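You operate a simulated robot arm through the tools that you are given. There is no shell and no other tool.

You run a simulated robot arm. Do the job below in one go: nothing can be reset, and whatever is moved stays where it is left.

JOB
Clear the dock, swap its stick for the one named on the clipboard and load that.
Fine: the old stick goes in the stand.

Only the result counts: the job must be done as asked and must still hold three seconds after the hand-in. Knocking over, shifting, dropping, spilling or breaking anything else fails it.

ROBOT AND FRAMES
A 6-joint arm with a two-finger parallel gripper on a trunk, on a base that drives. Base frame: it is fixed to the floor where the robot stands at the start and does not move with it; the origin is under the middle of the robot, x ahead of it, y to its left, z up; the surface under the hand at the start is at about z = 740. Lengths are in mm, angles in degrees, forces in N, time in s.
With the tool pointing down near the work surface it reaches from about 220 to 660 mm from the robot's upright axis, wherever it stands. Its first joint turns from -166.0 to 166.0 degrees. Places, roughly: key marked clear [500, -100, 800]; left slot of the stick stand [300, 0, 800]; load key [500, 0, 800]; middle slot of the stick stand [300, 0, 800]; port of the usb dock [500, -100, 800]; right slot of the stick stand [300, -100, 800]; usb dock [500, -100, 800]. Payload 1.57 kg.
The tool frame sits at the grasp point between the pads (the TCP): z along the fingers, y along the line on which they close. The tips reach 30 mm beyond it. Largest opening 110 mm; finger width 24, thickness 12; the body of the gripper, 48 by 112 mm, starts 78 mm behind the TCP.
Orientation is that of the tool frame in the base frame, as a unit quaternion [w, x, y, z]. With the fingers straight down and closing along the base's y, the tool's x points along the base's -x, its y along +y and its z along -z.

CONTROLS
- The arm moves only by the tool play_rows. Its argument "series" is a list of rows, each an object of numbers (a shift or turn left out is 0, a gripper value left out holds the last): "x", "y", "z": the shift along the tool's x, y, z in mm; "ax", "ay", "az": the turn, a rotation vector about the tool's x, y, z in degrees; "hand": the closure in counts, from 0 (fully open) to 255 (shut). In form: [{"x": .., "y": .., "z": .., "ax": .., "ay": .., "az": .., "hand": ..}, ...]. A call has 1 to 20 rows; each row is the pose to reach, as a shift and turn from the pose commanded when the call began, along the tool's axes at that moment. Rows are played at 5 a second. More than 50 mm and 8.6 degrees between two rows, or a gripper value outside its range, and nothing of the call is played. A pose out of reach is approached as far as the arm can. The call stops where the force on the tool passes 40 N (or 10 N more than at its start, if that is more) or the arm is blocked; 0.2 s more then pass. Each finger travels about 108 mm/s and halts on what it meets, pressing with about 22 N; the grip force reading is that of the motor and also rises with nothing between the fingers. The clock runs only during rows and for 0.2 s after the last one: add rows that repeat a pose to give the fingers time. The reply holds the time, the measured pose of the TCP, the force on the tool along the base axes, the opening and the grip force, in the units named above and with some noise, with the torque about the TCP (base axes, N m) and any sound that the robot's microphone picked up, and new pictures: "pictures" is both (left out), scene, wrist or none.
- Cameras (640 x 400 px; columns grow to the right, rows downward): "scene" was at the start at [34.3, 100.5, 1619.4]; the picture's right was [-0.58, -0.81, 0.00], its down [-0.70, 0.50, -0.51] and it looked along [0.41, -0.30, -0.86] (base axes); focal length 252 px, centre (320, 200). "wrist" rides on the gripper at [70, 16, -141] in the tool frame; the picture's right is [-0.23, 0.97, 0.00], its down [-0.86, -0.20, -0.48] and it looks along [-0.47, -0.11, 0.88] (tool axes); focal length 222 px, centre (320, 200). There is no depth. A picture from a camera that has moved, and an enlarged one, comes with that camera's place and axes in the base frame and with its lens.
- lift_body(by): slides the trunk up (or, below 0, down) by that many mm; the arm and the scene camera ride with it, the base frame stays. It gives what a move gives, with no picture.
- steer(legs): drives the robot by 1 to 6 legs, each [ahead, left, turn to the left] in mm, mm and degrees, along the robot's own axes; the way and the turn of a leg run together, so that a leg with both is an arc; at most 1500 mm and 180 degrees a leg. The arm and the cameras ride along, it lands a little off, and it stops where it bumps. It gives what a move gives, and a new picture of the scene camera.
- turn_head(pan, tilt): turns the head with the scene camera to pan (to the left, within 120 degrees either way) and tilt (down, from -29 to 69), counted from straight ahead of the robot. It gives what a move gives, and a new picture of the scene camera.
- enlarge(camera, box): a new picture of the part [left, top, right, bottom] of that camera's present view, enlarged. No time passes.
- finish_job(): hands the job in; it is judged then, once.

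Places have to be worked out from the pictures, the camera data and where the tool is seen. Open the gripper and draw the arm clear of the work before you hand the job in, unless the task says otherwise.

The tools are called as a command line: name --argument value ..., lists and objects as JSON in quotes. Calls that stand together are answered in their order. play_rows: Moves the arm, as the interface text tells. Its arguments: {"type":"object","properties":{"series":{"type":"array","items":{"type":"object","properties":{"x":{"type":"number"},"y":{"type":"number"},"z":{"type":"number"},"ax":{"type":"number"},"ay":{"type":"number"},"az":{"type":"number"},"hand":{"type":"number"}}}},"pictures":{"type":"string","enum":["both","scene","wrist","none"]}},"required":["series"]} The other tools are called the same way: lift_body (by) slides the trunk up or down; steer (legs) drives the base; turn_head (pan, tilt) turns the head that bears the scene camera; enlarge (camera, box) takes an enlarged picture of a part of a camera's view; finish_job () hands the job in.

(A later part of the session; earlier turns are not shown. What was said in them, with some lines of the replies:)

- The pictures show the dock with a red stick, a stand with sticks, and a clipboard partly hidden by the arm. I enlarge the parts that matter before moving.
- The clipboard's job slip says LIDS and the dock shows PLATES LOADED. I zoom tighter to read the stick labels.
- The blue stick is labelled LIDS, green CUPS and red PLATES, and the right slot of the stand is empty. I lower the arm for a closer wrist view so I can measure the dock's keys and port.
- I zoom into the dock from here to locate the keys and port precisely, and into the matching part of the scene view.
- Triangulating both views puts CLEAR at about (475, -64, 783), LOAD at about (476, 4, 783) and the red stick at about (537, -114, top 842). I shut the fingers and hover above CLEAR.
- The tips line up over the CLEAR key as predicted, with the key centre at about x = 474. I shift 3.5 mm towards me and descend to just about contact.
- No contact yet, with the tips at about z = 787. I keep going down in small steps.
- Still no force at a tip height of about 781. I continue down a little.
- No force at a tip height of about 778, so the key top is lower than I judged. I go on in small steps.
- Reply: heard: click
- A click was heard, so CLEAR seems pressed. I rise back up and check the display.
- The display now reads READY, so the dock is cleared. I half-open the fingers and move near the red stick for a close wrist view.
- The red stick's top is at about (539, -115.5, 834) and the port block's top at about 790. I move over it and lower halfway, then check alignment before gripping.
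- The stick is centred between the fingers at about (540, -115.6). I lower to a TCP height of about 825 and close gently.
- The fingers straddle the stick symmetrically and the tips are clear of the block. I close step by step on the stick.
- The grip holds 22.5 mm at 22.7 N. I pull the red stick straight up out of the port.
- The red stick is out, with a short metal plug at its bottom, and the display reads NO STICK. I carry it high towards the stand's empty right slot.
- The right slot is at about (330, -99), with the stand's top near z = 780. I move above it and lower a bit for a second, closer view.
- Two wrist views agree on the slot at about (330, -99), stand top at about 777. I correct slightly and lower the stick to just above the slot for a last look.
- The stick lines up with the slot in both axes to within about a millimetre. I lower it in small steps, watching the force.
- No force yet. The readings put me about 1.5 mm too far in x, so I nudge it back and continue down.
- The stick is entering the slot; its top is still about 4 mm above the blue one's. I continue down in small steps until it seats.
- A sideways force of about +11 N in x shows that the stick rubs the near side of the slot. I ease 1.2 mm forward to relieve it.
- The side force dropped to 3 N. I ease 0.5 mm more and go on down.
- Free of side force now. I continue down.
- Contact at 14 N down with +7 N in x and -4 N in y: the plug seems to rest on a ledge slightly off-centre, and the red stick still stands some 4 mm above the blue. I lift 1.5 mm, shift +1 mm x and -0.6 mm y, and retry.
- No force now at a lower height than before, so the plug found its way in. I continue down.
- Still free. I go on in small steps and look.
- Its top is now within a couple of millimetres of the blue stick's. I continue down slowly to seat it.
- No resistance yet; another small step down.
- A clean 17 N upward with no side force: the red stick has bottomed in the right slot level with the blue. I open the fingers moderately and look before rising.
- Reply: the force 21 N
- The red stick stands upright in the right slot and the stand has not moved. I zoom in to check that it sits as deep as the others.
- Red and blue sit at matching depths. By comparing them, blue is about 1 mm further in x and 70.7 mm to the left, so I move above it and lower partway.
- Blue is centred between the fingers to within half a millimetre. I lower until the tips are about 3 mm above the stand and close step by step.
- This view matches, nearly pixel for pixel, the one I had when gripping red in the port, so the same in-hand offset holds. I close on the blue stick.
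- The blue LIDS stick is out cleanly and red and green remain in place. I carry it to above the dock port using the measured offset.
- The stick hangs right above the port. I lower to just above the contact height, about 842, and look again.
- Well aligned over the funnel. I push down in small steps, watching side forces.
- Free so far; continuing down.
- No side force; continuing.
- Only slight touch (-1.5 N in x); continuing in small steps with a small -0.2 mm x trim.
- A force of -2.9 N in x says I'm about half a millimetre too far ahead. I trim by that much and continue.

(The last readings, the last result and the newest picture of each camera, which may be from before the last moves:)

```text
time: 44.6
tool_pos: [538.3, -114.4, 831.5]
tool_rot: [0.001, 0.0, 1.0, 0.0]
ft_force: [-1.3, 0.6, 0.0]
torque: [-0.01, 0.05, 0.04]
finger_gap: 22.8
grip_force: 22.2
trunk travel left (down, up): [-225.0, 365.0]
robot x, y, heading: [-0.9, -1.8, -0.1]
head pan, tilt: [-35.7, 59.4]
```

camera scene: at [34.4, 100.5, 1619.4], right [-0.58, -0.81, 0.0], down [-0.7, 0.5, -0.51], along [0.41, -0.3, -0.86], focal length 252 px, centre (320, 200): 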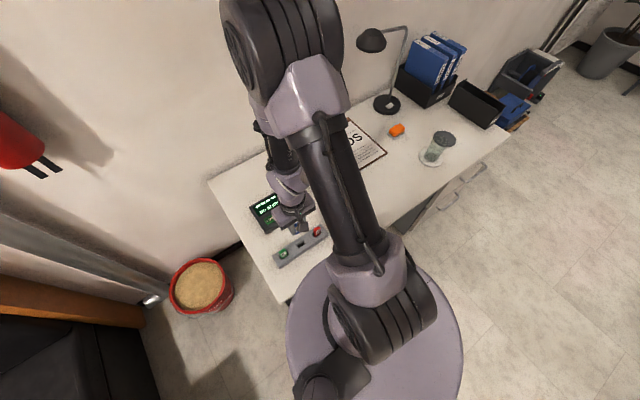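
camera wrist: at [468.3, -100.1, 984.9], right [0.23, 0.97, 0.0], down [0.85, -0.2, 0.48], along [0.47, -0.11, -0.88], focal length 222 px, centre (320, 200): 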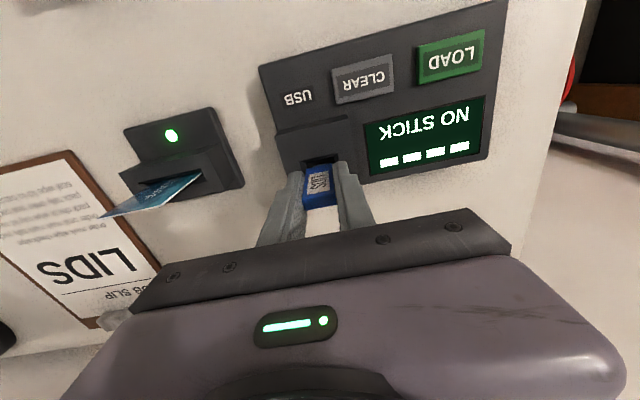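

Side forces are small. I continue down towards the seated height of about 826.

play_rows --series '[{"x": 0.2, "z": 1}, {"x": 0.2, "z": 2}, {"x": 0.2, "z": 2}]' --pictures "wrist"

enlarge --camera "wrist" --box '[240, 130, 400, 230]'

enlarge --camera "scene" --box '[266, 165, 314, 195]'

```text
time: 45.4
tool_pos: [538.7, -114.9, 829.5]
tool_rot: [0.002, -0.001, 1.0, -0.001]
ft_force: [1.1, -0.2, 12.6]
torque: [-0.01, -0.06, 0.0]
finger_gap: 22.7
grip_force: 21.9
trunk travel left (down, up): [-225.0, 365.0]
robot x, y, heading: [-2.3, -1.8, -0.2]
head pan, tilt: [-35.7, 59.4]
camera wrist: at [467.5, -99.0, 970.4], right [0.23, 0.97, 0.0], down [0.85, -0.2, 0.48], along [0.47, -0.11, -0.88], focal length 222 px, centre (320, 200)
```

wrist: 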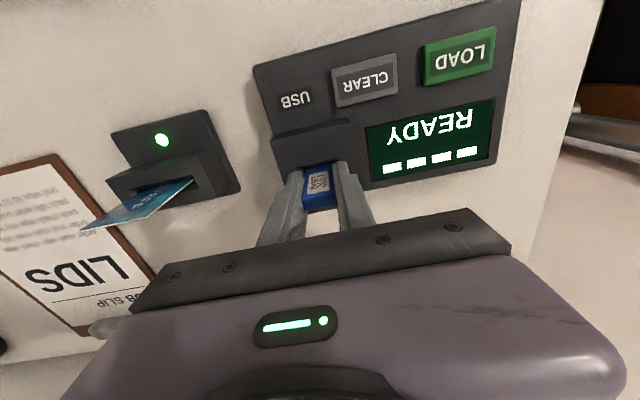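

```text
4.00 times, centred on (320, 180) of wrist
camera zoom: at [467.5, -99.0, 970.4], right [0.23, 0.97, 0.0], down [0.85, -0.2, 0.48], along [0.47, -0.11, -0.88], focal length 888 px, centre (320, 280)
```

zoom: 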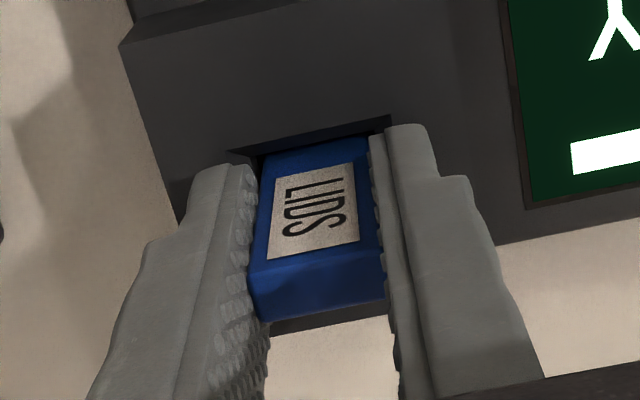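

```text
13.33 times, centred on (290, 180) of scene
camera zoom: at [33.2, 100.7, 1619.5], right [-0.58, -0.81, 0.0], down [-0.7, 0.5, -0.51], along [0.41, -0.3, -0.86], focal length 3362 px, centre (720, 467)
```

zoom: 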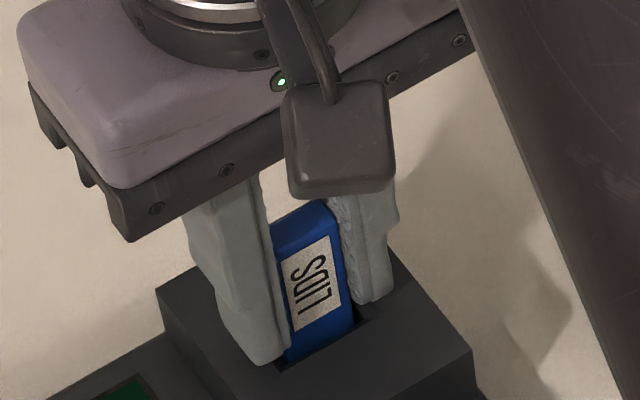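

The display went to READY, so the stick is recognised, and there is 13 N of seating force. I press 1.5 mm more to make sure it is fully home.

play_rows --series '[{"z": 0.8}, {"z": 1.5}, {"z": 1.5}]' --pictures "none"

```text
time: 46.2
tool_pos: [538.5, -115.2, 826.5]
tool_rot: [0.001, 0.001, 1.0, 0.0]
ft_force: [3.1, 3.6, 16.3]
torque: [0.13, -0.2, -0.02]
finger_gap: 22.8
grip_force: 22.1
trunk travel left (down, up): [-225.0, 365.0]
robot x, y, heading: [3.6, 0.9, 0.2]
head pan, tilt: [-35.7, 59.4]
```

Height now matches the red stick's seated height (826.5). I open the fingers and rise.

play_rows --series '[{"z": -1}, {"z": -1, "hand": 200}, {"z": -1, "hand": 150}, {"z": -1, "hand": 150}]' --pictures "none"

play_rows --series '[{"z": -15}, {"z": -40}, {"z": -70}, {"z": -90}, {"z": -90}]' --pictures "both"

enlarge --camera "scene" --box '[245, 165, 325, 235]'

enlarge --camera "wrist" --box '[240, 30, 480, 220]'

```text
time: 47.2
tool_pos: [537.8, -116.2, 826.4]
tool_rot: [0.001, 0.0, 1.0, 0.0]
ft_force: [-0.3, 0.8, -0.1]
torque: [-0.02, 0.01, -0.04]
finger_gap: 45.2
grip_force: 0.0
trunk travel left (down, up): [-225.0, 365.0]
robot x, y, heading: [-2.0, 0.2, 0.1]
head pan, tilt: [-35.7, 59.4]
```

```text
time: 48.4
tool_pos: [538.7, -114.3, 918.2]
tool_rot: [0.0, -0.001, 1.0, 0.002]
ft_force: [0.3, 0.1, 0.0]
torque: [0.01, 0.0, 0.01]
finger_gap: 45.4
grip_force: 0.2
trunk travel left (down, up): [-225.0, 365.0]
robot x, y, heading: [-2.2, 0.5, -0.1]
head pan, tilt: [-35.7, 59.4]
camera scene: at [34.4, 100.5, 1619.4], right [-0.58, -0.81, 0.0], down [-0.7, 0.5, -0.51], along [0.41, -0.3, -0.86], focal length 252 px, centre (320, 200)
camera wrist: at [466.9, -98.8, 1058.8], right [0.23, 0.97, 0.0], down [0.86, -0.2, 0.48], along [0.47, -0.11, -0.88], focal length 222 px, centre (320, 200)
```

scene: 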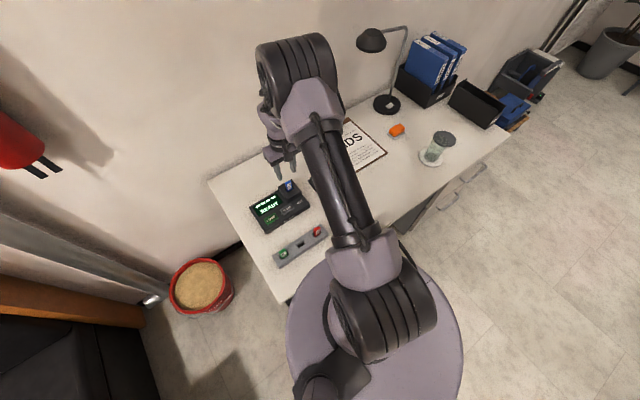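
wrist: 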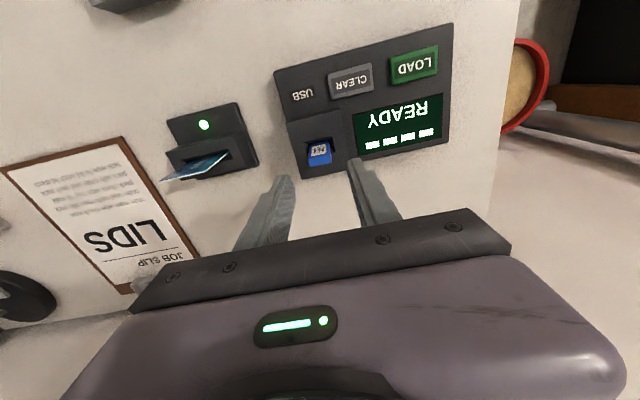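

```text
5.71 times, centred on (285, 200) of scene
camera zoom: at [34.4, 100.5, 1619.4], right [-0.58, -0.81, 0.0], down [-0.7, 0.5, -0.51], along [0.41, -0.3, -0.86], focal length 1441 px, centre (520, 200)
```

zoom: 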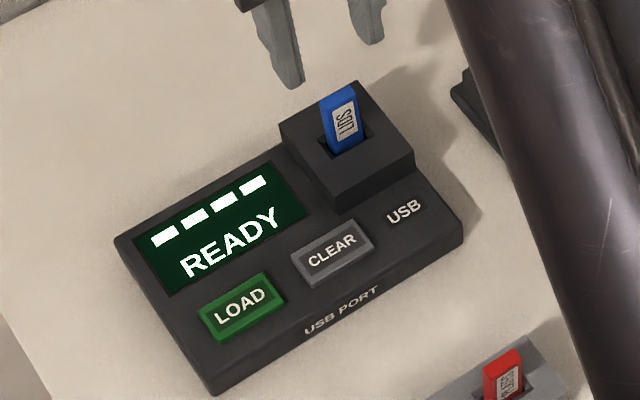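

```text
2.11 times, centred on (360, 125) of wrist
camera zoom: at [466.9, -98.8, 1058.8], right [0.23, 0.97, 0.0], down [0.86, -0.2, 0.48], along [0.47, -0.11, -0.88], focal length 468 px, centre (236, 358)
```

zoom: 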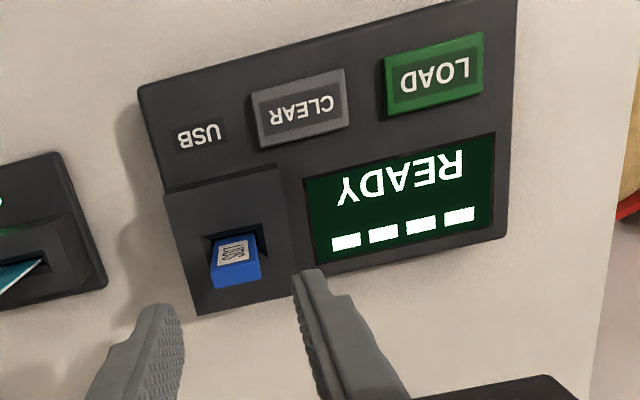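

Blue is in the port and the display reads READY. I shut the fingers and move to hover over LOAD at about (475, 5).

play_rows --series '[{"x": 15, "y": 30, "hand": 255}, {"x": 32, "y": 60, "hand": 255}, {"x": 48, "y": 90, "hand": 255}, {"x": 63.5, "y": 120.3, "hand": 255}, {"x": 63.5, "y": 120.3, "z": 40, "hand": 255}, {"x": 63.5, "y": 120.3, "z": 72, "hand": 255}, {"x": 63.5, "y": 120.3, "z": 72, "hand": 255}]' --pictures "wrist"

enlarge --camera "wrist" --box '[200, 50, 440, 200]'

enlarge --camera "scene" --box '[245, 175, 325, 235]'

```text
time: 50.0
tool_pos: [476.6, 6.2, 845.2]
tool_rot: [0.0, -0.001, 1.0, 0.001]
ft_force: [-0.2, -0.5, 0.8]
torque: [0.0, -0.01, 0.0]
finger_gap: 0.0
grip_force: 20.9
trunk travel left (down, up): [-225.0, 365.0]
robot x, y, heading: [-1.1, -3.1, 0.0]
head pan, tilt: [-35.7, 59.4]
camera wrist: at [405.2, 22.0, 985.7], right [0.23, 0.97, 0.0], down [0.85, -0.2, 0.48], along [0.47, -0.11, -0.88], focal length 222 px, centre (320, 200)
```

wrist: 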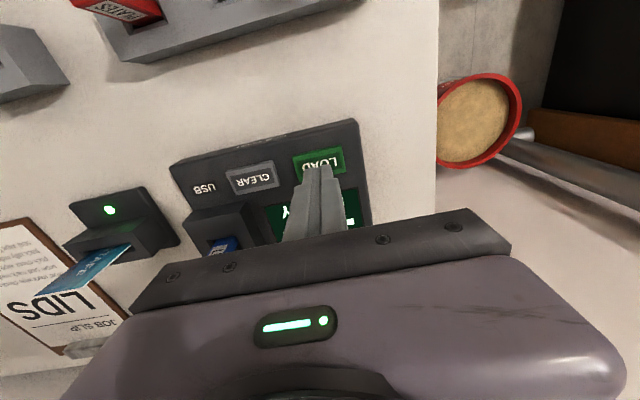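

```text
2.67 times, centred on (320, 125) of wrist
camera zoom: at [405.2, 22.0, 985.7], right [0.23, 0.97, 0.0], down [0.85, -0.2, 0.48], along [0.47, -0.11, -0.88], focal length 592 px, centre (320, 400)
```

zoom: 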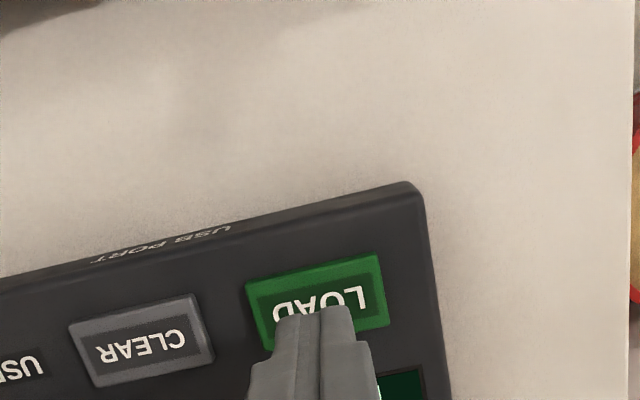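

```text
6.67 times, centred on (285, 205) of scene
camera zoom: at [34.2, 100.5, 1619.4], right [-0.58, -0.81, 0.0], down [-0.7, 0.5, -0.51], along [0.41, -0.3, -0.86], focal length 1681 px, centre (553, 167)
```

zoom: 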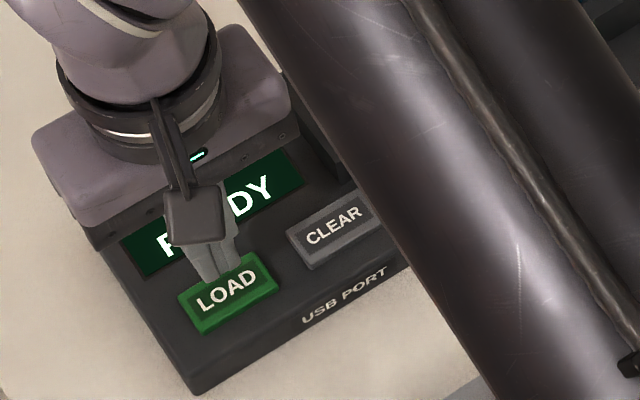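

The tips are right over LOAD, whose centre is at about (476, 5). I shift -1 mm in y and descend to just above the key.

play_rows --series '[{"y": -1, "z": 15}, {"y": -1, "z": 28}, {"y": -1, "z": 35}, {"y": -1, "z": 35}]' --pictures "none"

play_rows --series '[{"z": 1.5}, {"z": 3}, {"z": 4.5}, {"z": 4.5}]' --pictures "none"

```text
time: 51.0
tool_pos: [474.2, 3.5, 808.9]
tool_rot: [0.0, 0.0, 1.0, 0.001]
ft_force: [-0.6, -0.6, 0.4]
torque: [0.0, 0.0, 0.01]
finger_gap: 0.1
grip_force: 21.3
trunk travel left (down, up): [-225.0, 365.0]
robot x, y, heading: [-2.5, -0.1, 0.1]
head pan, tilt: [-35.7, 59.4]
```

```text
time: 52.0
tool_pos: [474.6, 3.6, 805.2]
tool_rot: [0.0, 0.0, 1.0, 0.0]
ft_force: [-0.7, 0.2, 0.4]
torque: [0.01, -0.01, 0.0]
finger_gap: 0.3
grip_force: 21.4
trunk travel left (down, up): [-225.0, 365.0]
robot x, y, heading: [1.8, 1.7, -0.0]
head pan, tilt: [-35.7, 59.4]
```

No click yet at about 805; a little further down.

play_rows --series '[{"z": 1}, {"z": 2}, {"z": 3}, {"z": 3}]' --pictures "none"

```text
time: 53.0
tool_pos: [474.7, 3.4, 802.0]
tool_rot: [0.0, 0.0, 1.0, 0.0]
ft_force: [0.1, 0.4, -1.0]
torque: [-0.01, 0.02, -0.02]
finger_gap: 0.3
grip_force: 21.5
trunk travel left (down, up): [-225.0, 365.0]
robot x, y, heading: [-1.7, 1.1, 0.1]
head pan, tilt: [-35.7, 59.4]
heard: click
```

A click was heard. I lift straight up and away and check the display.

play_rows --series '[{"z": 0}, {"z": -30}, {"z": -70}, {"z": -110}, {"x": 20, "y": 30, "z": -150}, {"x": 20, "y": 60, "z": -190}, {"x": 20, "y": 60, "z": -190, "hand": 120}, {"x": 20, "y": 60, "z": -190, "hand": 0}, {"x": 20, "y": 60, "z": -190, "hand": 0}, {"x": 20, "y": 60, "z": -190, "hand": 0}]' --pictures "both"

enlarge --camera "scene" --box '[245, 165, 345, 275]'

enlarge --camera "wrist" --box '[120, 0, 400, 220]'

```text
refused: row 5 steps farther than a row can; nothing moved
```

```text
3.64 times, centred on (295, 220) of scene
camera zoom: at [34.3, 100.5, 1619.4], right [-0.58, -0.81, 0.0], down [-0.7, 0.5, -0.51], along [0.41, -0.3, -0.86], focal length 917 px, centre (411, 127)
```

zoom: 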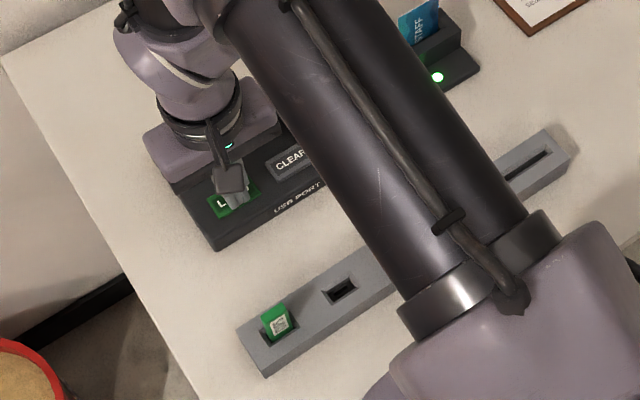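

```text
1.82 times, centred on (260, 110) of wrist
camera zoom: at [403.2, 19.6, 944.3], right [0.23, 0.97, 0.0], down [0.86, -0.2, 0.48], along [0.47, -0.11, -0.88], focal length 404 px, centre (429, 364)
```

zoom: 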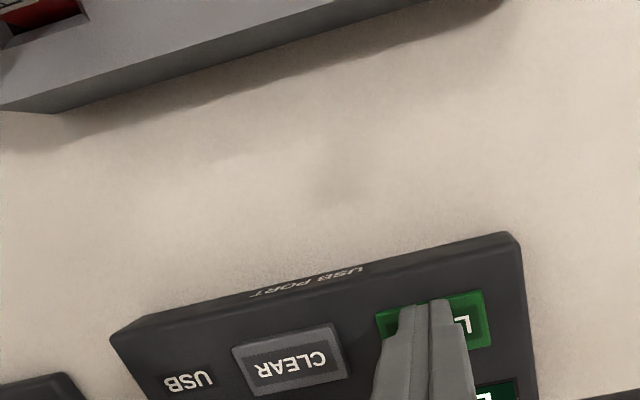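

The rise was refused for too large a step; nothing moved. I rise again with smaller steps, straight up first, then open well above everything.

play_rows --series '[{"z": -5}, {"z": -30}, {"z": -70}, {"z": -110}, {"z": -150}, {"x": 10, "y": 20, "z": -180}, {"x": 20, "y": 50, "z": -200}, {"x": 20, "y": 60, "z": -200, "hand": 120}, {"x": 20, "y": 60, "z": -200, "hand": 0}, {"x": 20, "y": 60, "z": -200, "hand": 0}]' --pictures "both"

enlarge --camera "scene" --box '[245, 165, 345, 275]'

enlarge --camera "wrist" --box '[120, 0, 400, 220]'

```text
time: 55.2
tool_pos: [454.3, 60.7, 1004.9]
tool_rot: [-0.001, 0.0, 1.0, 0.001]
ft_force: [0.2, -0.5, 0.4]
torque: [-0.02, -0.01, -0.02]
finger_gap: 109.8
grip_force: 0.1
trunk travel left (down, up): [-225.0, 365.0]
robot x, y, heading: [-2.5, -0.7, -0.1]
head pan, tilt: [-35.7, 59.4]
camera scene: at [34.4, 100.5, 1619.4], right [-0.58, -0.81, 0.0], down [-0.7, 0.5, -0.51], along [0.41, -0.3, -0.86], focal length 252 px, centre (320, 200)
camera wrist: at [382.7, 77.2, 1145.1], right [0.23, 0.97, 0.0], down [0.85, -0.2, 0.48], along [0.47, -0.11, -0.88], focal length 222 px, centre (320, 200)
```

scene: 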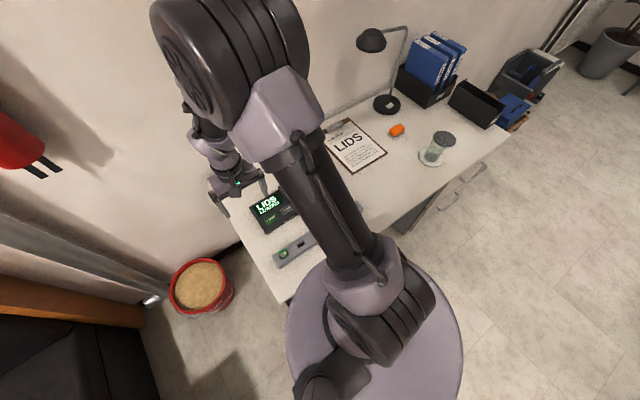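
wrist: 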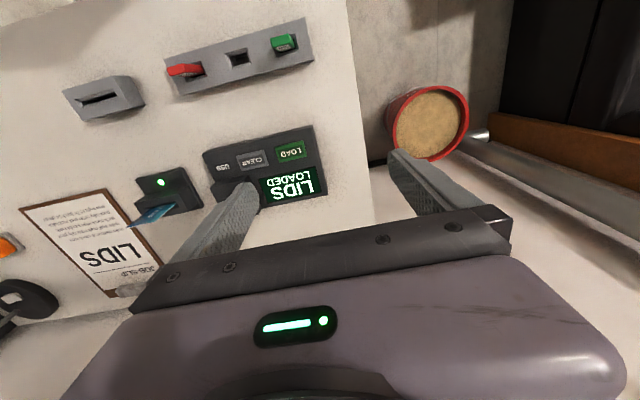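

```text
3.64 times, centred on (295, 220) of scene
camera zoom: at [34.4, 100.5, 1619.4], right [-0.58, -0.81, 0.0], down [-0.7, 0.5, -0.51], along [0.41, -0.3, -0.86], focal length 917 px, centre (411, 127)
```

zoom: 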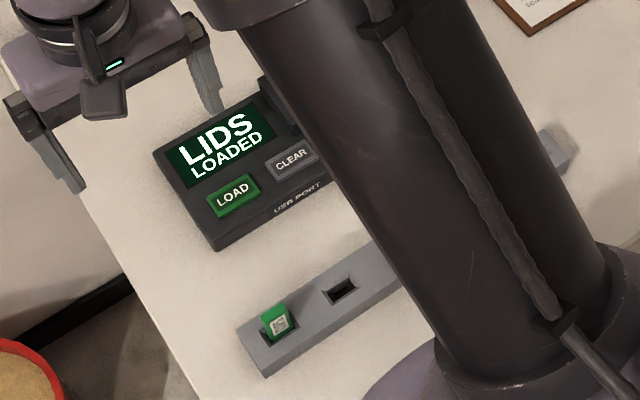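

```text
1.82 times, centred on (260, 110) of wrist
camera zoom: at [382.7, 77.2, 1145.1], right [0.23, 0.97, 0.0], down [0.85, -0.2, 0.48], along [0.47, -0.11, -0.88], focal length 404 px, centre (429, 364)
```

zoom: 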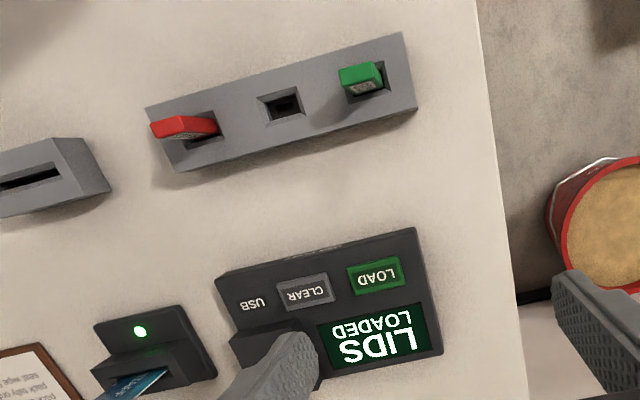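

The display reads LIDS LOADED, the red PLATES stick is in the stand, nothing else has moved, and the gripper is open and clear. I hand the job in.

finish_job

```text
The job is handed in.
```

The dock is loaded with the LIDS stick named on the clipboard, and its display reads LIDS LOADED.

- **Clear:** I pressed CLEAR and the display changed from PLATES LOADED to READY.
- **Old stick:** the red PLATES stick is in the right slot of the stand. It sat as deep as the blue stick beside it when I compared them.
- **New stick:** I moved the blue LIDS stick from the stand's middle slot to the dock port. The display then read READY, and I pressed LOAD.

The green CUPS stick stayed in its slot, and I saw nothing else shifted. The fingertips pressed lightly on the top of the stand when I let go of the red stick, but it did not move. I opened the gripper and drew the arm clear before handing in.
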